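You operate a simulated robot arm through the tools that you are given. There is no shell and no other tool.

You are at the controls of a simulated two-armed robot. One attempt, no reset.

## Task
Pick up the cordless handset from the long bench top with one hand, pass it to the other hand and put it on the top shelf of the long bench.

The check looks at the end state, three seconds after you hand in, the way a careful person would. Anything else that was tipped, shoved, dropped, spilled or broken makes it a failure.

## Robot
Two 7-joint arms with two-finger parallel grippers on one trunk, on a base that moves. Base frame: it is fixed to the floor where the robot stands at the start and does not move with it; the origin is under the middle of the robot, x ahead of it, y to its left, z up. Units: m, rad, N and s.
The left shoulder is at the start at [0.11, 0.169, 1.486], the right one opposite. With the tool pointing down near the work surface each hand reaches from about 0.42 to 0.74 m from the robot's upright axis, wherever it stands, measured 20 degrees to its own side. Places, roughly: cordless handset [-1.5, -3.25, 1]; top shelf of the long bench (40x15 cm) [0.42, -2.84, 1.5]. Payload 1.57 kg a hand.
The TCP of each hand is the grasp point between the finger pads, 0.03 m short of the fingertips. In the tool frame z runs along the fingers and y along their closing line. The gripper opens to 0.08 m. The fingers are 0.017 m wide and 0.012 m thick; the gripper's body (0.04 by 0.082 m) begins 0.08 m behind the TCP.
Orientation is told as [roll, pitch, yaw] about the base's x, y, z axes, in that order, counted from this pose: with the fingers straight down and closing along the base's y, the tool's x points along the base's -x, its y along +y and its z along -z.

## Interface
- The arms move only by the tool arm_command. It takes "left_increments", "right_increments" or both (then of equal length, played together; a hand with none holds still); each is a list that holds one entry, the list of rows, each a list of 7 numbers: the shift along the tool's x, y, z in units of 500 mm (1.0 is 500 mm), then the turn, a rotation vector about the tool's x, y, z in units of 120 degrees (1.0 is 120 degrees), then the opening, from 0 (shut) to 1 (fully open). In form: [[[dx, dy, dz, ax, ay, az, hand], ...]]. A call has 1 to 20 rows; each row is the pose to reach, as a shift and turn from the pose commanded when the call began, along the tool's axes at that moment. A call with a number of a shift or a turn outside -1 to 1 is refused whole. Each row takes 0.2 s and may step no farther than 0.05 m and 0.15 rad from the row before; otherwise, or with a gripper value out of range, the whole call is refused. Where a pose cannot be reached the arm comes as near as it can. A force on the tool above 40 N (or 10 N above the force at the start of the call, whichever is more), or a blocked arm, ends the call early, and 0.2 s more pass. Each finger travels about 0.072 m/s and halts on what it meets, pressing with about 25 N; the grip force reading is that of the motor and also rises with nothing between the fingers. The clock runs only during rows and for 0.2 s after the last one: add rows that repeat a pose to give the fingers time. The reply holds the time, the measured pose of the TCP, the force on the tool along the base axes, the opening and the grip force, in the units named above and with some noise, with the torque about the TCP (base axes, N m) and any sound that the robot's microphone picked up, and new pictures: "pictures" is both (left out), scene, wrist or none (wrist: the cameras of the hands that moved).
- Cameras (640 x 400 px; columns grow to the right, rows downward): "scene" is now at [0.1615, 0.0045, 1.6762]; the picture's right is [0.05, -1.00, 0.00], its down [-0.71, -0.04, -0.71] and it looks along [0.71, 0.04, -0.71] (base axes); focal length 252 px, centre (320, 200). "left" rides on the left gripper at [0.072, 0.007, -0.122] in its tool frame; the picture's right is [-0.09, 1.00, 0.00], its down [-0.84, -0.08, -0.54] and it looks along [-0.54, -0.05, 0.84] (tool axes); focal length 238 px, centre (320, 200). "right" rides on the right gripper at [0.072, -0.007, -0.122] in its tool frame; the picture's right is [0.09, 1.00, 0.00], its down [-0.84, 0.08, -0.54] and it looks along [-0.54, 0.05, 0.84] (tool axes); focal length 238 px, centre (320, 200). There is no depth. A picture from a camera that has moved, and an enlarged one, comes with that camera's place and axes in the base frame and with its lens.
- slide_trunk(by): slides the trunk up (or, below 0, down) by that many m; the arms and the scene camera ride with it, the base frame stays. It gives what a move gives, with no picture.
- roll_base(legs): drives the robot by 1 to 6 legs, each [ahead, left, turn to the left] in m, m and rad, along the robot's own axes; the way and the turn of a leg run together, so that a leg with both is an arc; at most 1.5 m and 3.142 rad a leg. The arms and the cameras ride along, it lands a little off, and it stops where it bumps. It gives what a move gives, and a new picture of the scene camera.
- aim_head(pan, tilt): turns the head with the scene camera to pan (to the left, within 1.501 rad either way) and tilt (down, from -0.506 to 1.204), counted from straight ahead of the robot. It gives what a move gives, and a new picture of the scene camera.
- inspect(camera, box): a new picture of the part [left, top, right, bottom] of that camera's present view, enlarged. It takes no simulated time.
- hand_in(): hands the job in; it is judged then, once.

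Nothing tells you exact positions but the pictures and the camera data. Unless the task says otherwise, let go and move clear before handing in.

The tools are called after ">>>" as a command line: name --argument value ..., lists and objects as JSON in quotes. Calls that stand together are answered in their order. arm_command: Moves the arms, as the interface text tells. Its arguments: {"type":"object","properties":{"left_increments":{"type":"array","items":{"type":"array","items":{"type":"array","items":{"type":"number"}}}},"right_increments":{"type":"array","items":{"type":"array","items":{"type":"array","items":{"type":"number"}}}},"pictures":{"type":"string","enum":["both","scene","wrist","none"]}},"required":[]} The other tools are called the same way: slide_trunk (by) moves the trunk up or down; roll_base (legs) drives the base; aim_head (pan, tilt) turns the head that bears the scene camera; inspect (camera, box) takes an enlarged picture of a part of a camera's view; hand_in () hands the job in.

At the start:

```text
time_s: 0.0
left_position: [0.6653, 0.251, 1.1012]
left_tool_rot: [-0.001, 0.0, 0.001]
left_ft_force: [-0.3, 0.2, -0.2]
left_moment: [0.02, 0.0, -0.04]
left_finger_gap: 0.0797
left_finger_force: 0.0
right_position: [0.7008, -0.229, 1.1701]
right_tool_rot: [0.0, 0.001, -0.001]
right_ft_force: [-0.3, 0.7, 0.1]
right_moment: [0.0, -0.01, 0.03]
right_finger_gap: 0.0798
right_finger_force: 0.1
trunk travel left (down, up): [-0.8, 0.09]
robot x, y, heading: [0.001, 0.0004, 0.001]
head pan, tilt (commanded): [0.052, 0.784]
```

scene: 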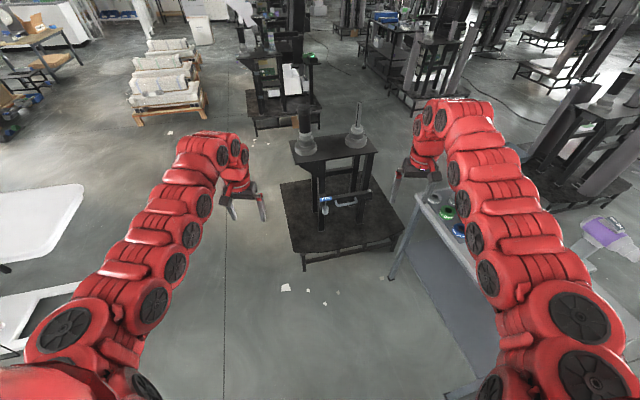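
right: 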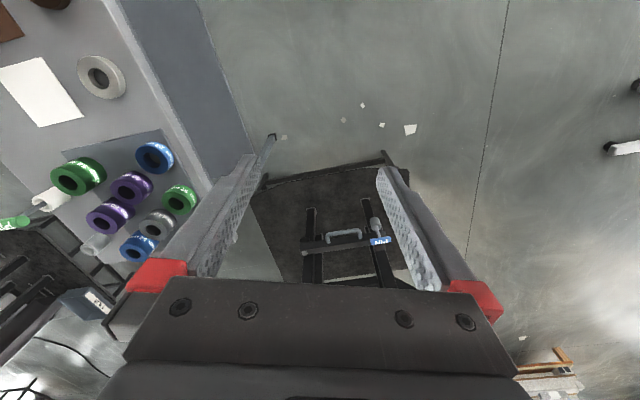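
left: 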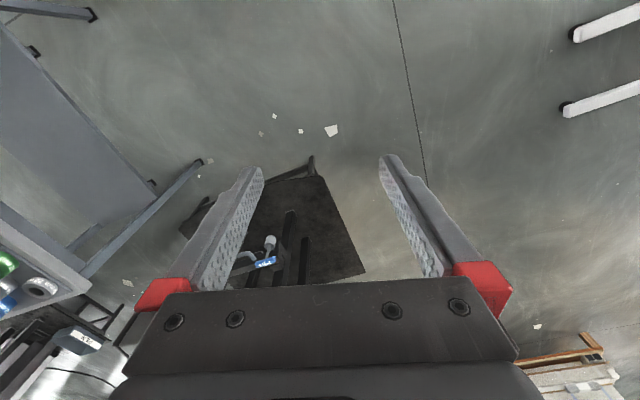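

I see the shop floor ahead, and a table with tape rolls at the right. The handset and the long bench should be off to my right rear (y about -3), so I look around with the head first.

>>> aim_head --pan -1.5 --tilt 0.3

>>> aim_head --pan -1.0 --tilt 0.5

>>> aim_head --pan 1.3 --tilt 0.5

```text
time_s: 1.6
left_position: [0.6654, 0.2508, 1.1022]
left_tool_rot: [0.002, 0.001, 0.0]
left_ft_force: [-0.3, 0.1, 1.2]
left_moment: [0.0, -0.01, 0.0]
left_finger_gap: 0.0803
left_finger_force: 0.1
right_position: [0.6997, -0.2298, 1.1695]
right_tool_rot: [0.0, 0.001, -0.004]
right_ft_force: [0.1, 0.4, -0.5]
right_moment: [-0.02, 0.04, 0.01]
right_finger_gap: 0.0799
right_finger_force: 0.1
trunk travel left (down, up): [-0.8, 0.09]
robot x, y, heading: [-0.0007, 0.0008, 0.001]
head pan, tilt (commanded): [-1.499, 0.3]
camera scene: at [0.0869, -0.0928, 1.7193], right [-1.0, -0.07, 0.0], down [-0.02, 0.3, -0.96], along [0.07, -0.95, -0.3], focal length 252 px, centre (320, 200)
```

scene: 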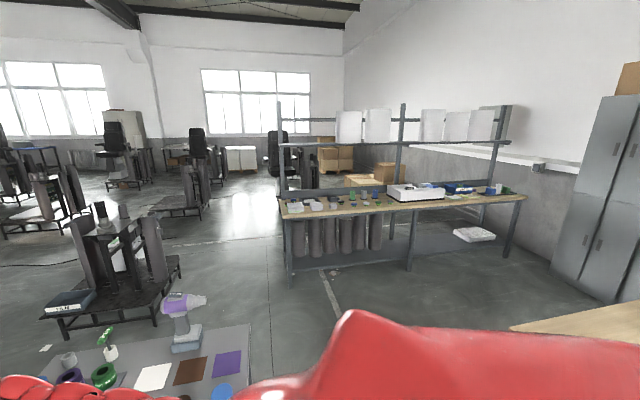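

```text
time_s: 2.6
left_position: [0.6655, 0.2508, 1.1011]
left_tool_rot: [0.0, 0.0, 0.002]
left_ft_force: [-0.8, 0.0, -0.5]
left_moment: [0.03, 0.01, 0.01]
left_finger_gap: 0.0802
left_finger_force: 0.0
right_position: [0.7007, -0.2286, 1.1693]
right_tool_rot: [0.001, 0.0, -0.002]
right_ft_force: [-0.2, -0.1, -0.2]
right_moment: [0.02, 0.01, 0.01]
right_finger_gap: 0.0799
right_finger_force: 0.1
trunk travel left (down, up): [-0.8, 0.09]
robot x, y, heading: [-0.0004, -0.0016, 0.001]
head pan, tilt (commanded): [-1.0, 0.499]
camera scene: at [0.1292, -0.0763, 1.7009], right [-0.84, -0.54, 0.0], down [-0.26, 0.4, -0.88], along [0.47, -0.74, -0.48], focal length 252 px, centre (320, 200)
```

scene: 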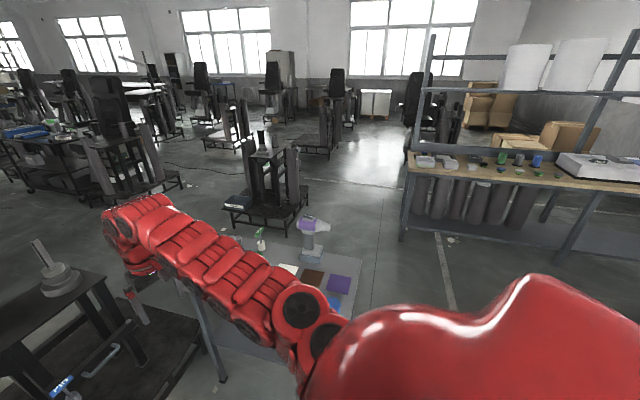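

```text
time_s: 4.7
left_position: [0.6655, 0.2515, 1.1009]
left_tool_rot: [0.0, 0.001, -0.001]
left_ft_force: [-0.8, 0.4, 0.2]
left_moment: [-0.02, 0.01, 0.02]
left_finger_gap: 0.08
left_finger_force: 0.1
right_position: [0.6999, -0.2299, 1.1691]
right_tool_rot: [0.0, 0.0, -0.001]
right_ft_force: [-0.2, 0.3, 0.1]
right_moment: [0.04, -0.02, -0.01]
right_finger_gap: 0.0796
right_finger_force: 0.0
trunk travel left (down, up): [-0.8, 0.09]
robot x, y, heading: [-0.0053, -0.0, -0.006]
head pan, tilt (commanded): [1.3, 0.499]
camera scene: at [0.1046, 0.088, 1.7009], right [0.96, -0.27, 0.0], down [-0.13, -0.46, -0.88], along [0.23, 0.85, -0.48], focal length 252 px, centre (320, 200)
```

scene: 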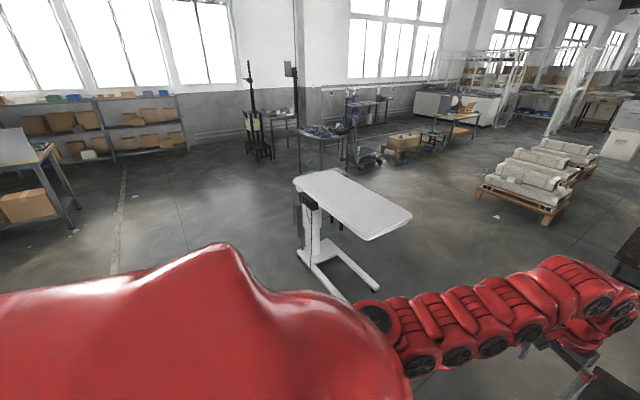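

The long bench stands across the room at about y=-3, with a two-rail frame above it. I look at it enlarged to find the handset and the shelf.

>>> aim_head --pan -1.5 --tilt 0.2

>>> inspect --camera "scene" --box '[260, 110, 420, 210]'

>>> inspect --camera "scene" --box '[380, 140, 540, 240]'

```text
time_s: 7.2
left_position: [0.6672, 0.2517, 1.1013]
left_tool_rot: [0.0, -0.001, 0.0]
left_ft_force: [0.5, -0.9, 0.5]
left_moment: [-0.02, 0.0, 0.01]
left_finger_gap: 0.0801
left_finger_force: 0.0
right_position: [0.7008, -0.2297, 1.17]
right_tool_rot: [0.0, -0.002, -0.003]
right_ft_force: [-0.3, 0.4, -0.9]
right_moment: [-0.02, 0.01, 0.01]
right_finger_gap: 0.0797
right_finger_force: 0.0
trunk travel left (down, up): [-0.8, 0.09]
robot x, y, heading: [-0.0029, 0.0026, -0.006]
head pan, tilt (commanded): [-1.499, 0.201]
camera scene: at [0.0869, -0.0926, 1.7286], right [-1.0, -0.07, 0.0], down [-0.01, 0.2, -0.98], along [0.07, -0.98, -0.2], focal length 252 px, centre (320, 200)
```

scene: 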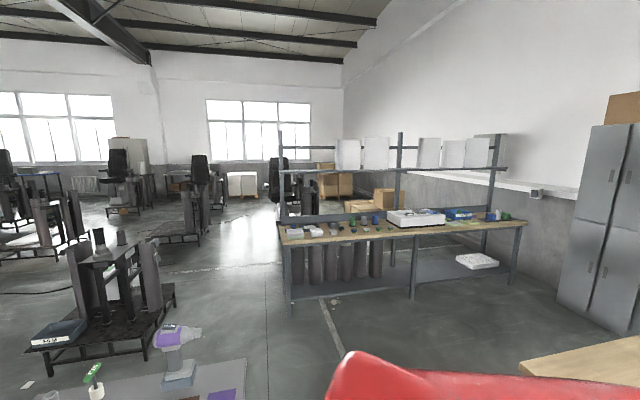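

```text
4.00 times, centred on (340, 160) of scene
camera zoom: at [0.0869, -0.0926, 1.7286], right [-1.0, -0.07, 0.0], down [-0.01, 0.2, -0.98], along [0.07, -0.98, -0.2], focal length 1009 px, centre (240, 360)
```

zoom: 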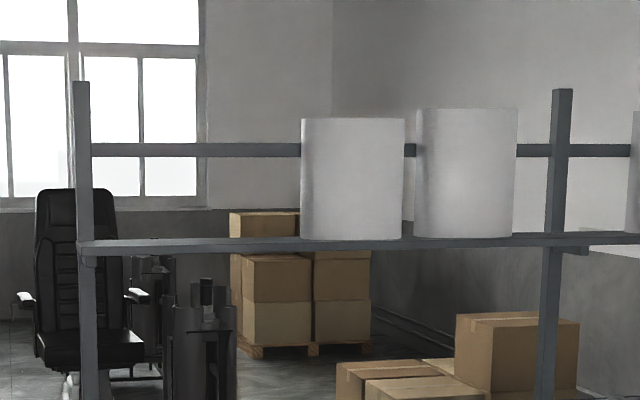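

```text
4.00 times, centred on (460, 190) of scene
camera zoom: at [0.0869, -0.0926, 1.7286], right [-1.0, -0.07, 0.0], down [-0.01, 0.2, -0.98], along [0.07, -0.98, -0.2], focal length 1009 px, centre (-240, 240)
```

zoom: 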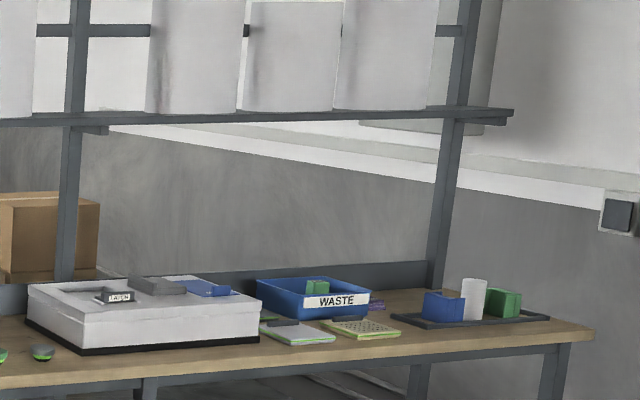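

The handset should be near the blue WASTE tray at the right end of the bench. Before driving I check the floor and tables close by on my right.

>>> aim_head --pan -1.5 --tilt 0.9

>>> aim_head --pan -0.7 --tilt 1.1

```text
time_s: 8.2
left_position: [0.665, 0.2522, 1.1008]
left_tool_rot: [0.0, 0.001, -0.001]
left_ft_force: [1.0, 0.5, 0.4]
left_moment: [-0.02, 0.03, -0.03]
left_finger_gap: 0.08
left_finger_force: 0.1
right_position: [0.7001, -0.2282, 1.17]
right_tool_rot: [0.0, 0.0, -0.001]
right_ft_force: [-0.2, -0.3, 0.3]
right_moment: [-0.03, -0.04, 0.01]
right_finger_gap: 0.0801
right_finger_force: 0.0
trunk travel left (down, up): [-0.8, 0.09]
robot x, y, heading: [0.0033, -0.0019, 0.0]
head pan, tilt (commanded): [-1.499, 0.901]
camera scene: at [0.0856, -0.0751, 1.6671], right [-1.0, -0.07, 0.0], down [-0.06, 0.78, -0.62], along [0.04, -0.62, -0.78], focal length 252 px, centre (320, 200)
```

scene: 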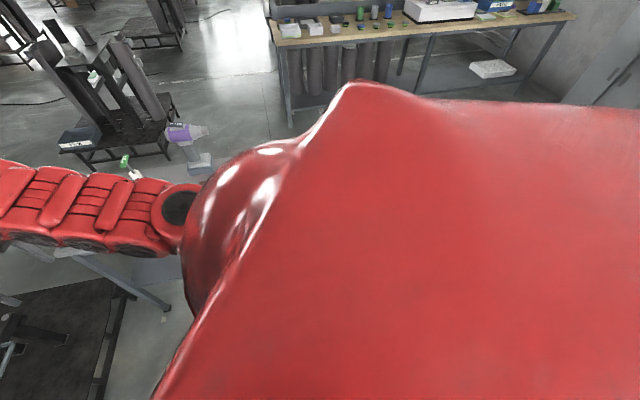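

```text
time_s: 9.4
left_position: [0.6662, 0.2506, 1.1022]
left_tool_rot: [0.0, 0.0, 0.0]
left_ft_force: [0.2, -0.2, -0.1]
left_moment: [0.01, -0.02, -0.02]
left_finger_gap: 0.08
left_finger_force: 0.1
right_position: [0.7002, -0.2283, 1.1708]
right_tool_rot: [0.0, -0.001, -0.003]
right_ft_force: [0.2, -1.0, 0.5]
right_moment: [0.01, -0.02, -0.01]
right_finger_gap: 0.0799
right_finger_force: 0.2
trunk travel left (down, up): [-0.8, 0.09]
robot x, y, heading: [0.0039, -0.0002, -0.001]
head pan, tilt (commanded): [-0.7, 1.1]
camera scene: at [0.1284, -0.0404, 1.6532], right [-0.64, -0.76, 0.0], down [-0.68, 0.57, -0.45], along [0.35, -0.29, -0.89], focal length 252 px, centre (320, 200)
```

scene: 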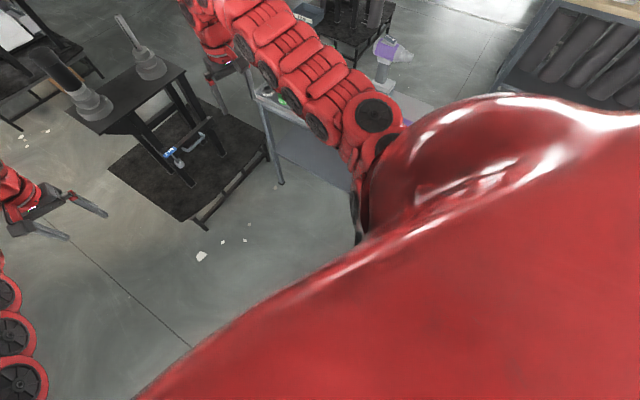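

The table with tape rolls starts at about x=0.5, and the gap straight behind to my right looks free. I turn right on the spot, then look down the way to the bench.

>>> roll_base --legs '[[0, 0, -1.571]]'

>>> aim_head --pan 0.0 --tilt 0.6

>>> aim_head --pan -0.8 --tilt 0.6

```text
time_s: 13.6
left_position: [0.2426, -0.6706, 1.1012]
left_tool_rot: [0.0, -0.001, -1.584]
left_ft_force: [0.0, -0.8, -0.6]
left_moment: [0.0, 0.0, 0.04]
left_finger_gap: 0.0797
left_finger_force: 0.1
right_position: [-0.238, -0.6984, 1.1683]
right_tool_rot: [0.001, 0.001, -1.586]
right_ft_force: [-0.5, 0.0, -0.2]
right_moment: [0.03, 0.0, -0.03]
right_finger_gap: 0.0797
right_finger_force: 0.0
trunk travel left (down, up): [-0.8, 0.09]
robot x, y, heading: [-0.004, -0.0014, -1.584]
head pan, tilt (commanded): [-0.7, 1.1]
camera scene: at [-0.0425, -0.1278, 1.6532], right [-0.76, 0.65, 0.0], down [0.58, 0.67, -0.45], along [-0.3, -0.34, -0.89], focal length 252 px, centre (320, 200)
```

scene: 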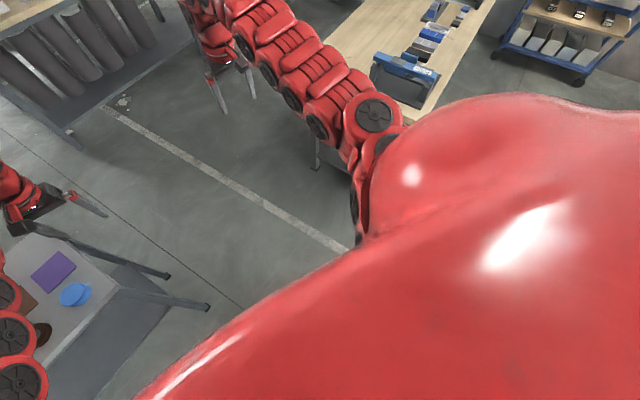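

```text
time_s: 14.7
left_position: [0.2419, -0.6688, 1.1022]
left_tool_rot: [0.0, 0.0, -1.584]
left_ft_force: [0.0, 0.2, -0.1]
left_moment: [-0.01, 0.02, 0.01]
left_finger_gap: 0.0802
left_finger_force: 0.0
right_position: [-0.2382, -0.6969, 1.1689]
right_tool_rot: [0.001, 0.0, -1.585]
right_ft_force: [0.5, 0.9, 0.3]
right_moment: [0.0, -0.01, 0.02]
right_finger_gap: 0.0799
right_finger_force: 0.1
trunk travel left (down, up): [-0.8, 0.09]
robot x, y, heading: [0.0026, -0.0035, -1.587]
head pan, tilt (commanded): [0.0, 0.6]
camera scene: at [-0.0025, -0.1684, 1.6918], right [-1.0, 0.01, 0.0], down [0.01, 0.57, -0.82], along [-0.01, -0.82, -0.57], focal length 252 px, centre (320, 200)
```

scene: 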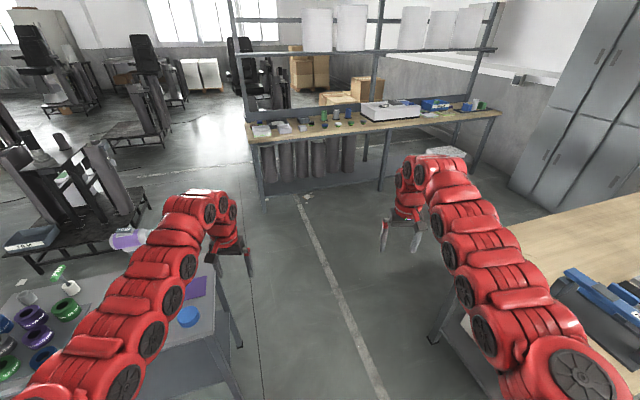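

```text
time_s: 15.8
left_position: [0.2414, -0.6686, 1.0997]
left_tool_rot: [0.0, -0.001, -1.586]
left_ft_force: [-0.7, -0.1, -0.9]
left_moment: [-0.01, -0.03, 0.0]
left_finger_gap: 0.0799
left_finger_force: 0.1
right_position: [-0.2383, -0.6969, 1.1695]
right_tool_rot: [0.0, 0.0, -1.585]
right_ft_force: [0.5, -0.4, -0.4]
right_moment: [0.0, -0.02, -0.03]
right_finger_gap: 0.0802
right_finger_force: 0.0
trunk travel left (down, up): [-0.8, 0.09]
robot x, y, heading: [-0.0018, 0.0027, -1.582]
head pan, tilt (commanded): [-0.799, 0.6]
camera scene: at [-0.0654, -0.1409, 1.6918], right [-0.69, 0.73, 0.0], down [0.41, 0.39, -0.82], along [-0.6, -0.57, -0.57], focal length 252 px, centre (320, 200)
```

scene: 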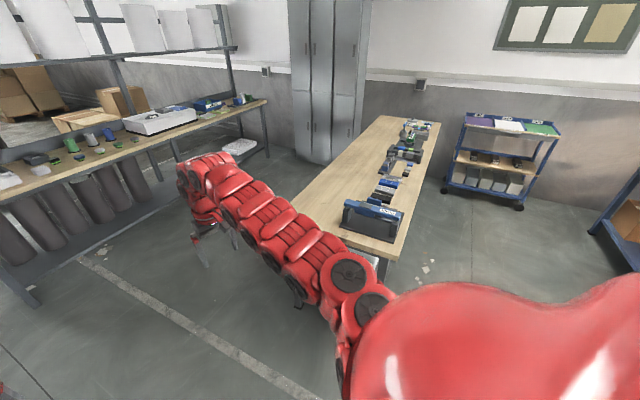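

The bench runs slantwise (from about [0.5,-2.1] to [-2.0,-3.0] along its front edge), and there is a free corridor towards it. I lift both hands a bit so they clear things while driving.

>>> arm_command --left_increments '[[[0.033, 0, -0.08, 0, 0, 0, 1], [0.066, 0, -0.16, 0, 0, 0, 1], [0.1, 0, -0.24, 0, 0, 0, 1], [0.133, 0, -0.32, 0, 0, 0, 1], [0.166, 0, -0.4, 0, 0, 0, 1], [0.2, 0, -0.48, 0, 0, 0, 1]]]' --right_increments '[[[0.033, 0, -0.06, 0, 0, 0, 1], [0.066, 0, -0.12, 0, 0, 0, 1], [0.1, 0, -0.18, 0, 0, 0, 1], [0.133, 0, -0.24, 0, 0, 0, 1], [0.166, 0, -0.3, 0, 0, 0, 1], [0.2, 0, -0.36, 0, 0, 0, 1]]]' --pictures "none"

>>> roll_base --legs '[[1.1, 0, 0]]'

>>> aim_head --pan 0.0 --tilt 0.4

>>> aim_head --pan -0.7 --tilt 0.4

```text
time_s: 17.2
left_position: [0.2455, -0.6198, 1.2207]
left_tool_rot: [-0.002, -0.002, -1.584]
left_ft_force: [0.1, 0.4, 1.1]
left_moment: [-0.03, 0.0, -0.03]
left_finger_gap: 0.0798
left_finger_force: 0.1
left hand out of reach, approached as far as the arm can: row 4, 5, 6
right_position: [-0.2388, -0.6585, 1.2395]
right_tool_rot: [0.001, 0.0, -1.587]
right_ft_force: [-0.1, 0.2, -0.7]
right_moment: [-0.01, 0.02, 0.02]
right_finger_gap: 0.0802
right_finger_force: 0.0
right hand out of reach, approached as far as the arm can: row 3, 4, 5, 6
trunk travel left (down, up): [-0.8, 0.09]
robot x, y, heading: [0.0026, 0.0029, -1.583]
head pan, tilt (commanded): [-0.799, 0.6]
```

```text
time_s: 22.8
left_position: [0.2396, -1.7013, 1.2208]
left_tool_rot: [-0.001, -0.001, -1.575]
left_ft_force: [0.0, -0.1, -0.2]
left_moment: [0.0, 0.0, -0.01]
left_finger_gap: 0.0798
left_finger_force: 0.1
right_position: [-0.2429, -1.744, 1.2405]
right_tool_rot: [-0.001, 0.0, -1.576]
right_ft_force: [0.2, 0.2, -0.3]
right_moment: [-0.01, 0.0, 0.02]
right_finger_gap: 0.0799
right_finger_force: 0.1
trunk travel left (down, up): [-0.8, 0.09]
robot x, y, heading: [-0.0072, -1.0828, -1.572]
head pan, tilt (commanded): [-0.799, 0.6]
camera scene: at [-0.0746, -1.2243, 1.6919], right [-0.69, 0.72, 0.0], down [0.41, 0.39, -0.83], along [-0.59, -0.57, -0.56], focal length 252 px, centre (320, 200)
```

scene: 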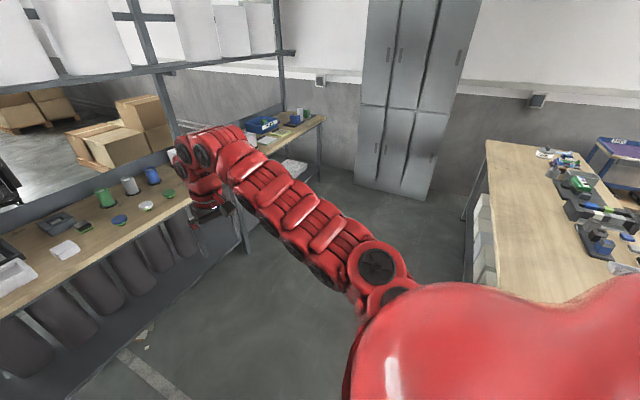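

```text
time_s: 23.9
left_position: [0.2401, -1.7009, 1.2199]
left_tool_rot: [0.0, -0.003, -1.576]
left_ft_force: [0.2, -0.8, 0.9]
left_moment: [0.03, -0.01, -0.01]
left_finger_gap: 0.0798
left_finger_force: 0.2
right_position: [-0.2432, -1.7446, 1.2395]
right_tool_rot: [0.0, 0.001, -1.576]
right_ft_force: [-0.1, 0.4, 0.8]
right_moment: [-0.03, 0.03, 0.01]
right_finger_gap: 0.08
right_finger_force: 0.1
trunk travel left (down, up): [-0.8, 0.09]
robot x, y, heading: [-0.0114, -1.0817, -1.58]
head pan, tilt (commanded): [0.0, 0.4]
camera scene: at [-0.0115, -1.2561, 1.71], right [-1.0, 0.01, 0.0], down [0.0, 0.39, -0.92], along [-0.01, -0.92, -0.39], focal length 252 px, centre (320, 200)
```

scene: 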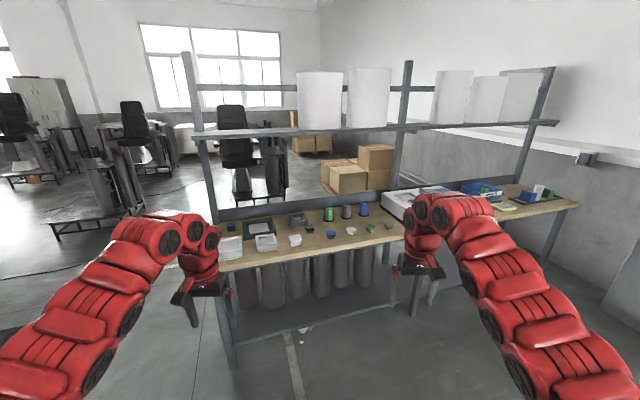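

```text
time_s: 25.0
left_position: [0.2405, -1.7005, 1.2204]
left_tool_rot: [-0.001, -0.002, -1.576]
left_ft_force: [-0.2, -0.9, -1.3]
left_moment: [0.0, -0.01, 0.01]
left_finger_gap: 0.0801
left_finger_force: 0.0
right_position: [-0.2435, -1.7451, 1.2389]
right_tool_rot: [-0.001, 0.001, -1.579]
right_ft_force: [-0.6, 0.5, 0.1]
right_moment: [0.03, 0.0, 0.02]
right_finger_gap: 0.0802
right_finger_force: 0.0
trunk travel left (down, up): [-0.8, 0.09]
robot x, y, heading: [-0.0112, -1.0831, -1.578]
head pan, tilt (commanded): [-0.7, 0.4]
camera scene: at [-0.0708, -1.2341, 1.71], right [-0.76, 0.65, 0.0], down [0.25, 0.3, -0.92], along [-0.6, -0.7, -0.39], focal length 252 px, centre (320, 200)
```

scene: 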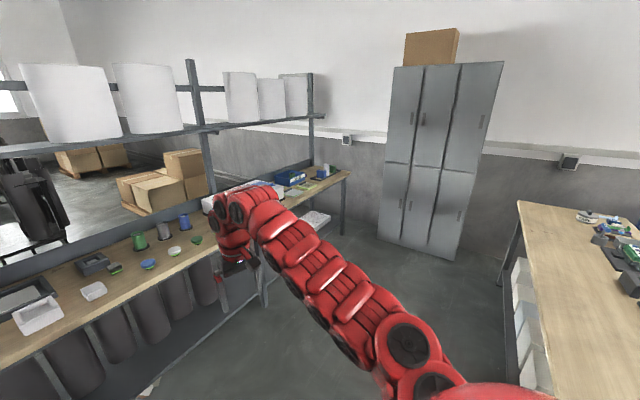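

>>> inspect --camera "scene" --box '[190, 130, 350, 230]'

>>> aim_head --pan 0.2 --tilt 0.4

>>> inspect --camera "scene" --box '[220, 80, 420, 205]'

```text
4.00 times, centred on (270, 180) of scene
camera zoom: at [-0.0708, -1.2341, 1.71], right [-0.76, 0.65, 0.0], down [0.25, 0.3, -0.92], along [-0.6, -0.7, -0.39], focal length 1009 px, centre (520, 280)
```

zoom: 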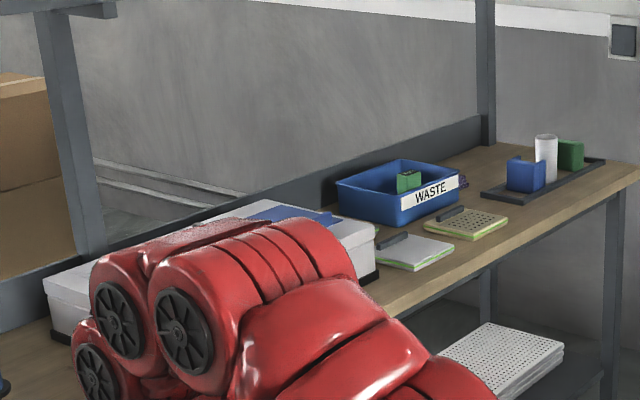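

```text
time_s: 26.2
left_position: [0.2408, -1.7004, 1.2207]
left_tool_rot: [0.0, -0.001, -1.576]
left_ft_force: [-0.4, -0.5, 0.6]
left_moment: [-0.01, 0.01, 0.01]
left_finger_gap: 0.0802
left_finger_force: 0.1
right_position: [-0.2436, -1.7431, 1.2396]
right_tool_rot: [0.0, 0.0, -1.578]
right_ft_force: [0.7, 0.4, -0.3]
right_moment: [-0.01, 0.0, 0.04]
right_finger_gap: 0.0797
right_finger_force: 0.1
trunk travel left (down, up): [-0.8, 0.09]
robot x, y, heading: [-0.0097, -1.0832, -1.574]
head pan, tilt (commanded): [0.201, 0.4]
camera scene: at [0.007, -1.2544, 1.71], right [-0.98, -0.19, 0.0], down [-0.08, 0.38, -0.92], along [0.18, -0.9, -0.39], focal length 252 px, centre (320, 200)
```

scene: 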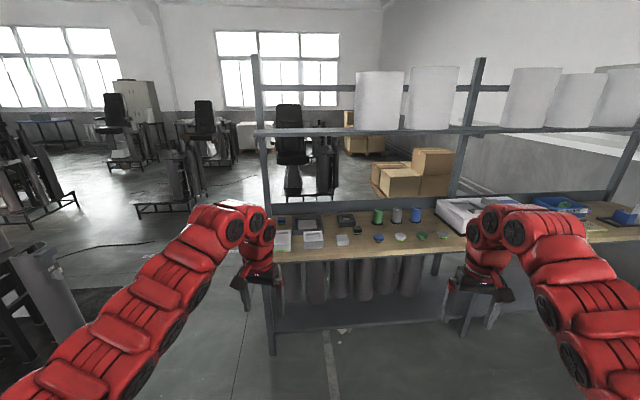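

```text
3.20 times, centred on (320, 142) of scene
camera zoom: at [0.007, -1.2544, 1.71], right [-0.98, -0.19, 0.0], down [-0.08, 0.38, -0.92], along [0.18, -0.9, -0.39], focal length 807 px, centre (320, 384)
```

zoom: 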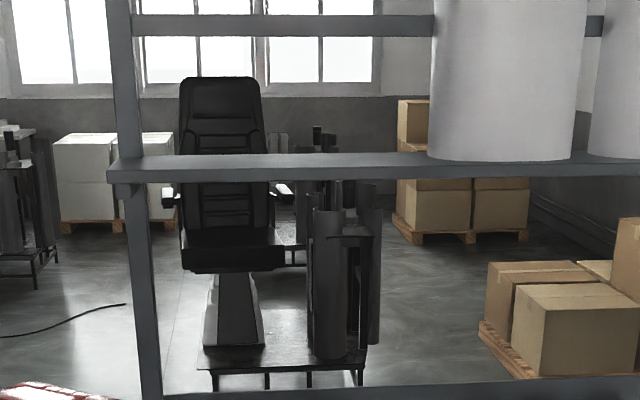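

The far-left part of the shelf (left of the white panels) is free, matching the given place. I turn to face the bench squarely, move a bit nearer and then slide right along it.

>>> roll_base --legs '[[0.4, 0, 0.3], [0, -1.0, 0]]'

>>> aim_head --pan -0.5 --tilt 0.6

```text
time_s: 33.5
left_position: [-0.4956, -2.2945, 1.2213]
left_tool_rot: [0.0, -0.001, -1.27]
left_ft_force: [1.5, 0.1, 0.2]
left_moment: [-0.01, 0.03, -0.01]
left_finger_gap: 0.0799
left_finger_force: 0.1
right_position: [-0.9437, -2.4818, 1.2391]
right_tool_rot: [0.0, -0.001, -1.271]
right_ft_force: [0.5, -0.1, -0.2]
right_moment: [0.01, 0.0, 0.0]
right_finger_gap: 0.0798
right_finger_force: 0.1
trunk travel left (down, up): [-0.8, 0.09]
robot x, y, heading: [-0.9215, -1.782, -1.268]
head pan, tilt (commanded): [0.201, 0.4]
camera scene: at [-0.8521, -1.9391, 1.71], right [-0.88, -0.48, 0.0], down [-0.19, 0.34, -0.92], along [0.44, -0.81, -0.39], focal length 252 px, centre (320, 200)
```

scene: 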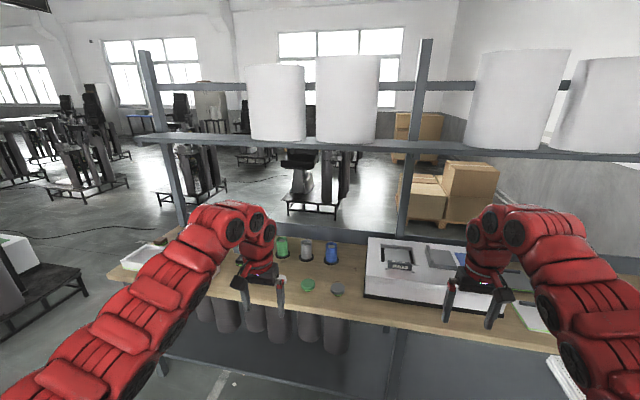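

```text
time_s: 34.6
left_position: [-0.4965, -2.2939, 1.2208]
left_tool_rot: [-0.001, 0.0, -1.27]
left_ft_force: [-0.6, 0.2, 0.1]
left_moment: [-0.04, 0.01, -0.01]
left_finger_gap: 0.0799
left_finger_force: 0.1
right_position: [-0.9442, -2.4818, 1.2388]
right_tool_rot: [0.001, -0.001, -1.273]
right_ft_force: [-0.1, 1.4, 0.0]
right_moment: [-0.02, 0.04, 0.01]
right_finger_gap: 0.08
right_finger_force: 0.2
trunk travel left (down, up): [-0.8, 0.09]
robot x, y, heading: [-0.921, -1.7835, -1.267]
head pan, tilt (commanded): [-0.499, 0.6]
camera scene: at [-0.9142, -1.9446, 1.6918], right [-0.98, 0.2, 0.0], down [0.11, 0.55, -0.83], along [-0.16, -0.81, -0.56], focal length 252 px, centre (320, 200)
```

scene: 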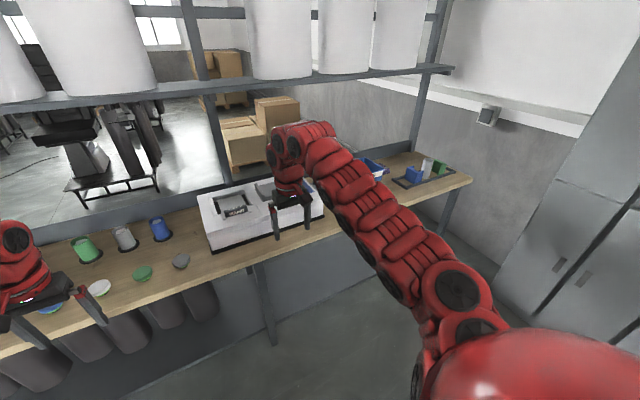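

The bench front edge is at about [-0.66,-2.60] to [-2.02,-3.02], so my heading is square to it. I slide further right to look onto the area near the WASTE tray.

>>> roll_base --legs '[[0, -0.7, 0]]'

>>> aim_head --pan 0.0 --tilt 0.6

>>> inspect --camera "scene" --box '[240, 110, 460, 248]'

```text
time_s: 38.5
left_position: [-1.1687, -2.5026, 1.2204]
left_tool_rot: [-0.002, -0.001, -1.277]
left_ft_force: [0.0, -0.2, -0.8]
left_moment: [-0.01, 0.02, -0.03]
left_finger_gap: 0.0799
left_finger_force: 0.0
right_position: [-1.6189, -2.6859, 1.2396]
right_tool_rot: [0.0, -0.001, -1.279]
right_ft_force: [-0.4, 0.3, 0.0]
right_moment: [0.0, 0.0, -0.04]
right_finger_gap: 0.08
right_finger_force: 0.0
trunk travel left (down, up): [-0.8, 0.09]
robot x, y, heading: [-1.5923, -1.9855, -1.272]
head pan, tilt (commanded): [-0.499, 0.6]
camera scene: at [-1.5848, -2.1491, 1.6918], right [-0.98, 0.2, 0.0], down [0.12, 0.55, -0.83], along [-0.17, -0.81, -0.56], focal length 252 px, centre (320, 200)
```

scene: 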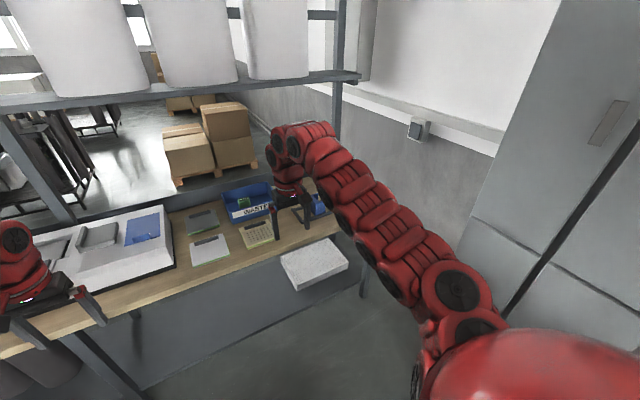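

```text
time_s: 39.4
left_position: [-1.1682, -2.5026, 1.219]
left_tool_rot: [-0.003, 0.0, -1.277]
left_ft_force: [0.2, 0.1, 0.3]
left_moment: [0.03, 0.0, 0.03]
left_finger_gap: 0.0802
left_finger_force: 0.0
right_position: [-1.6195, -2.6866, 1.2397]
right_tool_rot: [0.0, 0.0, -1.278]
right_ft_force: [0.1, -0.8, -0.3]
right_moment: [0.03, 0.02, 0.01]
right_finger_gap: 0.0799
right_finger_force: 0.2
trunk travel left (down, up): [-0.8, 0.09]
robot x, y, heading: [-1.5898, -1.9885, -1.28]
head pan, tilt (commanded): [0.0, 0.6]
camera scene: at [-1.5417, -2.1473, 1.6918], right [-0.96, -0.29, 0.0], down [-0.16, 0.54, -0.82], along [0.24, -0.79, -0.57], focal length 252 px, centre (320, 200)
```

scene: 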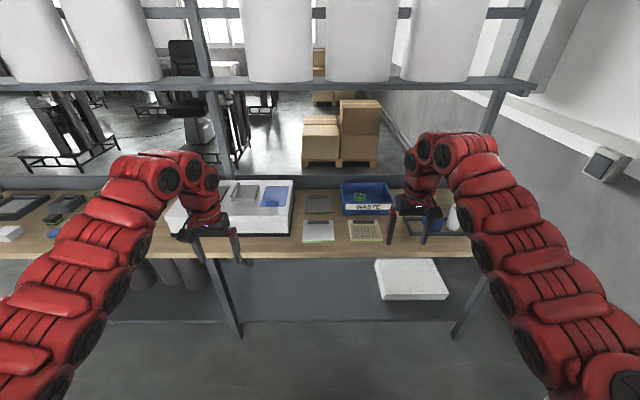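

```text
2.90 times, centred on (350, 179) of scene
camera zoom: at [-1.5417, -2.1473, 1.6918], right [-0.96, -0.29, 0.0], down [-0.16, 0.54, -0.82], along [0.24, -0.79, -0.57], focal length 731 px, centre (233, 261)
```

zoom: 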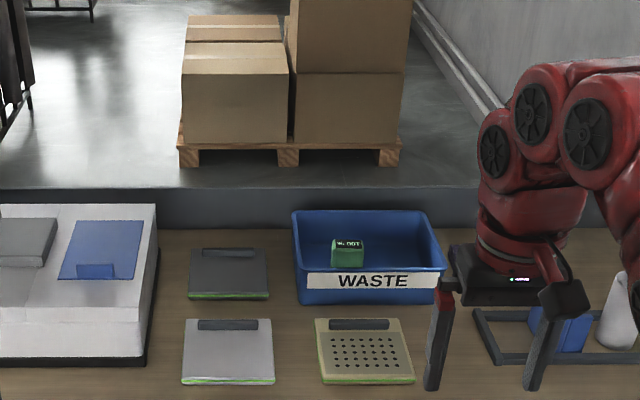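

Beside the WASTE tray there is something purple, but my right gripper hides it. I look through the right hand camera.

>>> inspect --camera "right" --box '[0, 0, 640, 400]'

>>> inspect --camera "left" --box '[0, 0, 640, 400]'

```text
1.00 times, centred on (320, 200) of right (not enlarged: the box is as wide or as high as the picture)
camera zoom: at [-1.6457, -2.6204, 1.3625], right [0.93, 0.37, 0.0], down [0.31, -0.78, 0.54], along [0.2, -0.5, -0.84], focal length 238 px, centre (320, 200)
```

zoom: 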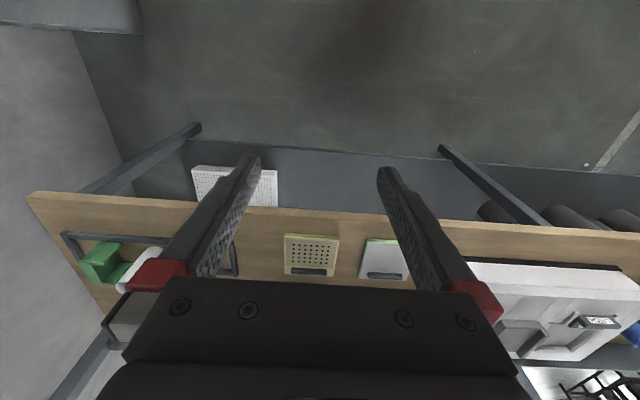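

```text
1.00 times, centred on (320, 200) of left (not enlarged: the box is as wide or as high as the picture)
camera zoom: at [-1.1841, -2.4311, 1.3416], right [0.98, 0.2, 0.0], down [0.17, -0.82, 0.54], along [0.11, -0.53, -0.84], focal length 238 px, centre (320, 200)
```

zoom: 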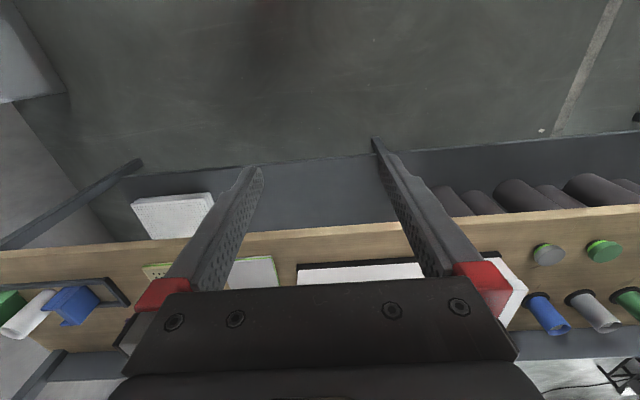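

I move the right hand aside to the right and look again.

>>> arm_command --right_increments '[[[0.02, -0.08, 0, 0, 0, 0, 1], [0.04, -0.16, 0, 0, 0, 0, 1], [0.06, -0.24, 0, 0, 0, 0, 1], [0.08, -0.32, 0, 0, 0, 0, 1], [0.1, -0.4, 0, 0, 0, 0, 1]]]' --pictures "scene"

>>> inspect --camera "scene" --box '[280, 140, 480, 265]'

```text
time_s: 40.6
left_position: [-1.1701, -2.5021, 1.2198]
left_tool_rot: [0.001, -0.001, -1.277]
left_ft_force: [-0.6, -0.1, -1.3]
left_moment: [-0.02, -0.03, 0.02]
left_finger_gap: 0.0802
left_finger_force: 0.0
right_position: [-1.826, -2.6948, 1.2369]
right_tool_rot: [0.002, -0.001, -1.28]
right_ft_force: [-0.5, 0.2, 0.0]
right_moment: [-0.01, -0.02, -0.02]
right_finger_gap: 0.08
right_finger_force: 0.1
trunk travel left (down, up): [-0.8, 0.09]
robot x, y, heading: [-1.5914, -1.9857, -1.278]
head pan, tilt (commanded): [0.0, 0.6]
camera scene: at [-1.5432, -2.1476, 1.6918], right [-0.96, -0.29, 0.0], down [-0.16, 0.54, -0.83], along [0.24, -0.79, -0.56], focal length 252 px, centre (320, 200)
```

scene: 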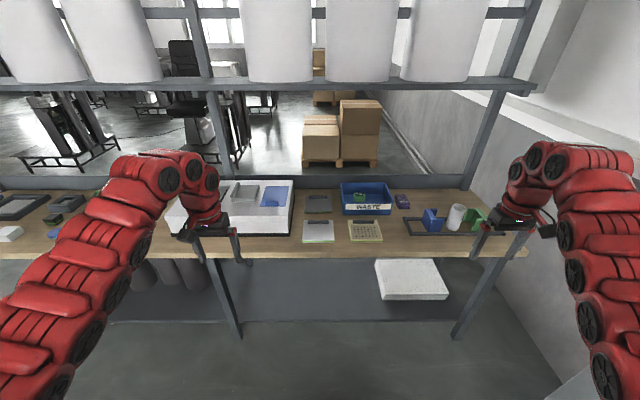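

```text
3.20 times, centred on (380, 202) of scene
camera zoom: at [-1.5432, -2.1476, 1.6918], right [-0.96, -0.29, 0.0], down [-0.16, 0.54, -0.83], along [0.24, -0.79, -0.56], focal length 807 px, centre (128, 192)
```

zoom: 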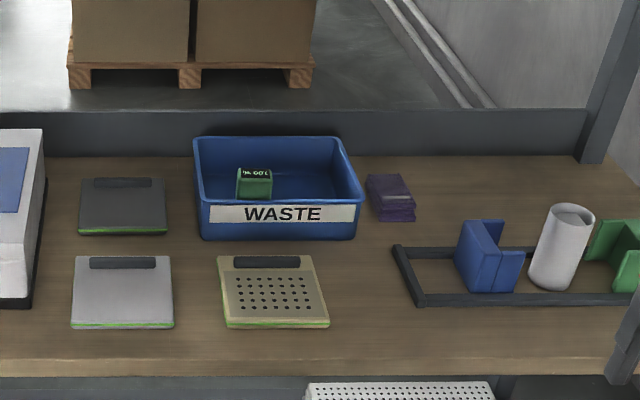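

>>> inspect --camera "scene" --box '[330, 175, 420, 231]'

>>> inspect --camera "scene" --box '[295, 185, 391, 245]'

>>> inspect --camera "scene" --box '[400, 190, 530, 270]'

>>> inspect --camera "scene" --box '[0, 170, 300, 260]'

```text
7.11 times, centred on (375, 203) of scene
camera zoom: at [-1.5432, -2.1476, 1.6918], right [-0.96, -0.29, 0.0], down [-0.16, 0.54, -0.83], along [0.24, -0.79, -0.56], focal length 1794 px, centre (-71, 179)
```

zoom: 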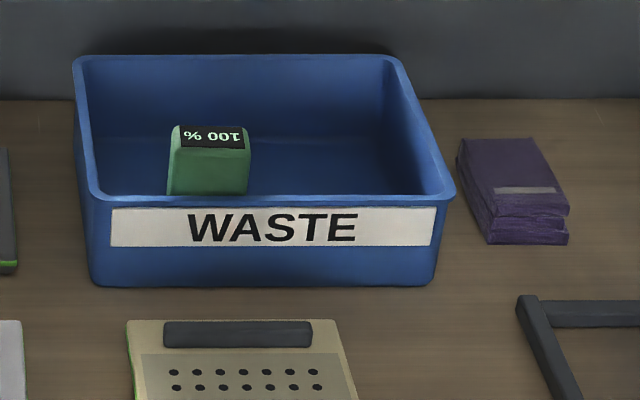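

```text
6.67 times, centred on (343, 215) of scene
camera zoom: at [-1.5432, -2.1476, 1.6918], right [-0.96, -0.29, 0.0], down [-0.16, 0.54, -0.83], along [0.24, -0.79, -0.56], focal length 1682 px, centre (167, 100)
```

zoom: 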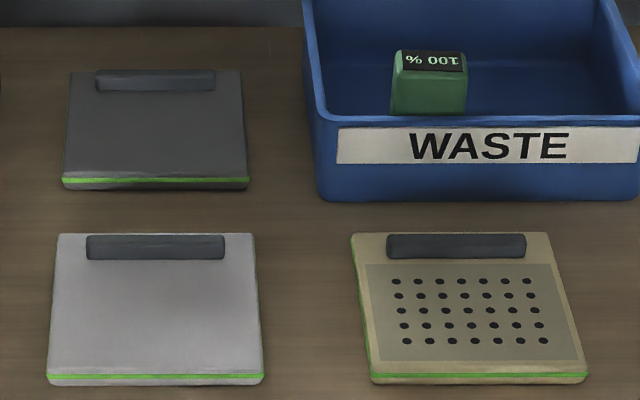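

```text
4.92 times, centred on (465, 230) of scene
camera zoom: at [-1.5432, -2.1476, 1.6918], right [-0.96, -0.29, 0.0], down [-0.16, 0.54, -0.83], along [0.24, -0.79, -0.56], focal length 1242 px, centre (-394, 52)
```

zoom: 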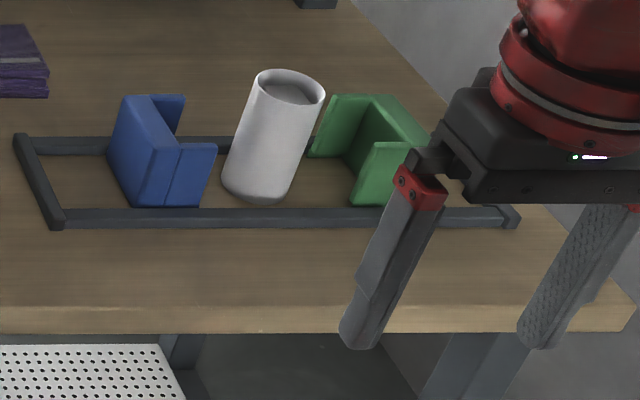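

```text
2.13 times, centred on (150, 215) of scene
camera zoom: at [-1.5432, -2.1476, 1.6918], right [-0.96, -0.29, 0.0], down [-0.16, 0.54, -0.83], along [0.24, -0.79, -0.56], focal length 538 px, centre (683, 168)
```

zoom: 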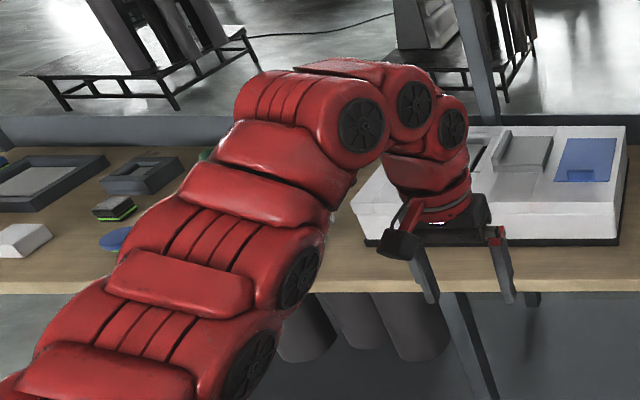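

No handset is plain to see yet; it may be hidden inside or behind the WASTE tray. I raise the trunk and move nearer for a steeper look.

>>> slide_trunk --by 0.09

>>> roll_base --legs '[[0.3, 0, 0]]'

>>> aim_head --pan 0.0 --tilt 0.8

>>> inspect --camera "scene" --box '[280, 90, 480, 215]'

```text
time_s: 41.8
left_position: [-1.1693, -2.5014, 1.3097]
left_tool_rot: [0.0, 0.0, -1.279]
left_ft_force: [0.1, -0.5, 0.3]
left_moment: [-0.01, 0.01, 0.0]
left_finger_gap: 0.0797
left_finger_force: 0.0
right_position: [-1.8251, -2.6948, 1.3267]
right_tool_rot: [0.001, -0.001, -1.279]
right_ft_force: [-0.3, 0.6, 0.0]
right_moment: [-0.01, 0.0, 0.03]
right_finger_gap: 0.0798
right_finger_force: 0.1
trunk travel left (down, up): [-0.89, 0.0]
robot x, y, heading: [-1.5904, -1.9865, -1.277]
head pan, tilt (commanded): [0.0, 0.6]
```

```text
time_s: 43.9
left_position: [-1.0847, -2.7824, 1.312]
left_tool_rot: [-0.001, -0.002, -1.275]
left_ft_force: [0.0, -0.5, 0.4]
left_moment: [-0.01, 0.01, 0.04]
left_finger_gap: 0.0801
left_finger_force: 0.0
right_position: [-1.741, -2.9754, 1.3282]
right_tool_rot: [0.002, -0.002, -1.279]
right_ft_force: [0.5, -0.1, 1.0]
right_moment: [-0.04, -0.01, 0.02]
right_finger_gap: 0.0802
right_finger_force: 0.1
trunk travel left (down, up): [-0.89, 0.0]
robot x, y, heading: [-1.5035, -2.2703, -1.275]
head pan, tilt (commanded): [0.0, 0.6]
camera scene: at [-1.4573, -2.4265, 1.7821], right [-0.96, -0.29, 0.0], down [-0.16, 0.54, -0.83], along [0.24, -0.79, -0.56], focal length 252 px, centre (320, 200)
```

scene: 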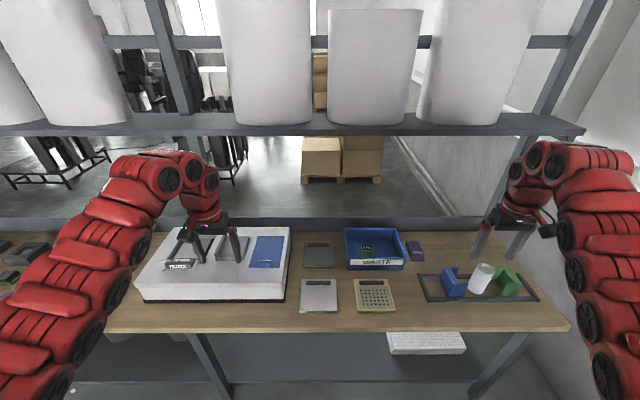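

```text
time_s: 44.6
left_position: [-1.0842, -2.7834, 1.3103]
left_tool_rot: [0.0, -0.001, -1.276]
left_ft_force: [-0.4, -0.5, -0.2]
left_moment: [-0.01, 0.02, 0.01]
left_finger_gap: 0.0801
left_finger_force: 0.1
right_position: [-1.7392, -2.978, 1.3271]
right_tool_rot: [0.0, -0.001, -1.28]
right_ft_force: [-0.4, -0.1, 0.0]
right_moment: [0.01, 0.01, -0.02]
right_finger_gap: 0.08
right_finger_force: 0.0
trunk travel left (down, up): [-0.89, 0.0]
robot x, y, heading: [-1.5038, -2.266, -1.275]
head pan, tilt (commanded): [0.0, 0.799]
camera scene: at [-1.4587, -2.4223, 1.7649], right [-0.96, -0.29, 0.0], down [-0.21, 0.69, -0.7], along [0.2, -0.67, -0.72], focal length 252 px, centre (320, 200)
```

scene: 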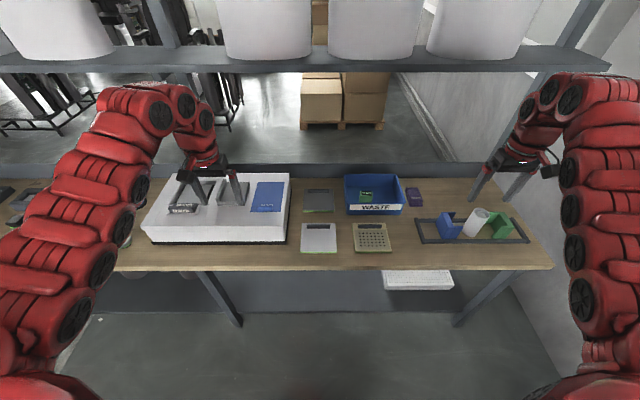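

```text
3.20 times, centred on (380, 152) of scene
camera zoom: at [-1.4587, -2.4223, 1.7649], right [-0.96, -0.29, 0.0], down [-0.21, 0.69, -0.7], along [0.2, -0.67, -0.72], focal length 807 px, centre (128, 352)
```

zoom: 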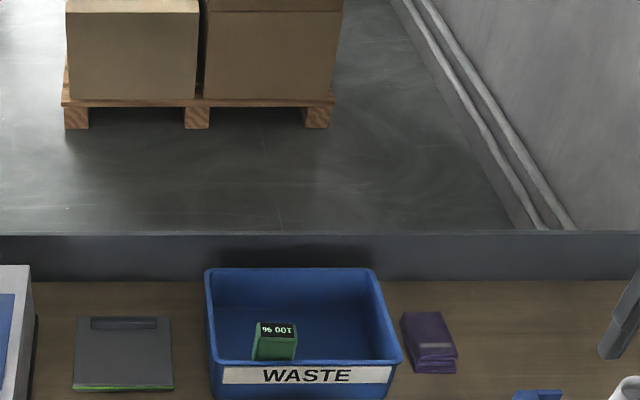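

>>> inspect --camera "scene" --box '[336, 168, 432, 228]'

>>> inspect --camera "scene" --box '[350, 185, 390, 210]'

>>> inspect --camera "scene" --box '[130, 165, 300, 270]'

>>> inspect --camera "right" --box '[0, 0, 640, 400]'

```text
6.67 times, centred on (384, 198) of scene
camera zoom: at [-1.4587, -2.4223, 1.7649], right [-0.96, -0.29, 0.0], down [-0.21, 0.69, -0.7], along [0.2, -0.67, -0.72], focal length 1682 px, centre (-107, 213)
```

zoom: 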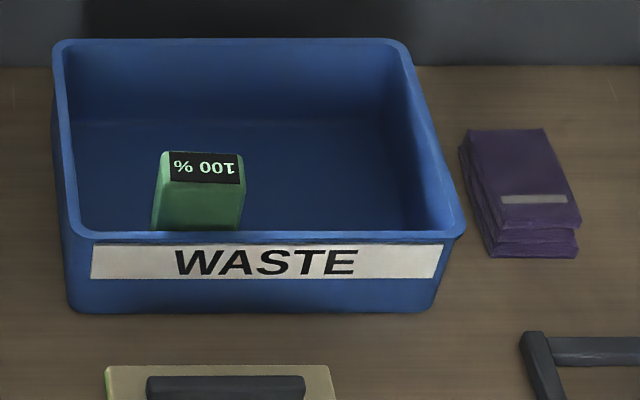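

```text
16.00 times, centred on (370, 198) of scene
camera zoom: at [-1.4587, -2.4223, 1.7649], right [-0.96, -0.29, 0.0], down [-0.21, 0.69, -0.7], along [0.2, -0.67, -0.72], focal length 4036 px, centre (-480, 240)
```

zoom: 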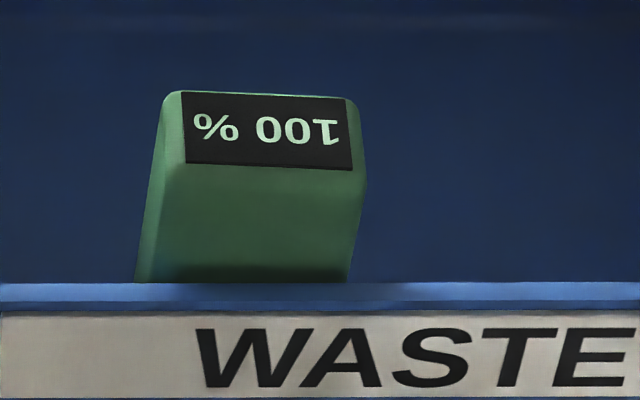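

```text
3.76 times, centred on (215, 218) of scene
camera zoom: at [-1.4587, -2.4223, 1.7649], right [-0.96, -0.29, 0.0], down [-0.21, 0.69, -0.7], along [0.2, -0.67, -0.72], focal length 950 px, centre (715, 134)
```

zoom: 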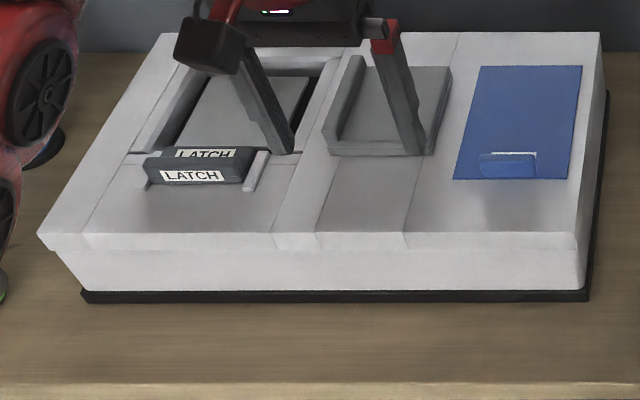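

```text
1.00 times, centred on (320, 200) of right (not enlarged: the box is as wide or as high as the picture)
camera zoom: at [-1.7667, -2.9118, 1.4502], right [0.93, 0.38, 0.0], down [0.32, -0.78, 0.54], along [0.2, -0.5, -0.84], focal length 238 px, centre (320, 200)
```

zoom: 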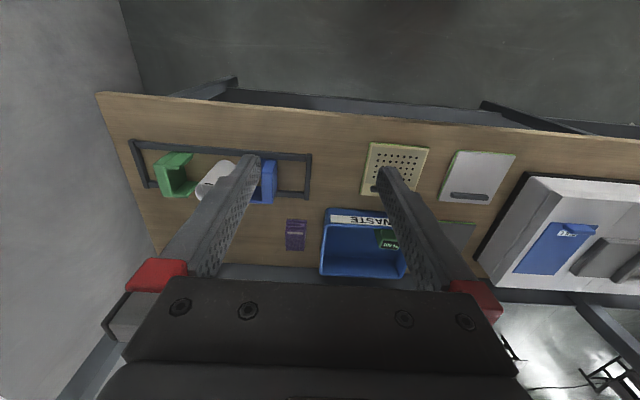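

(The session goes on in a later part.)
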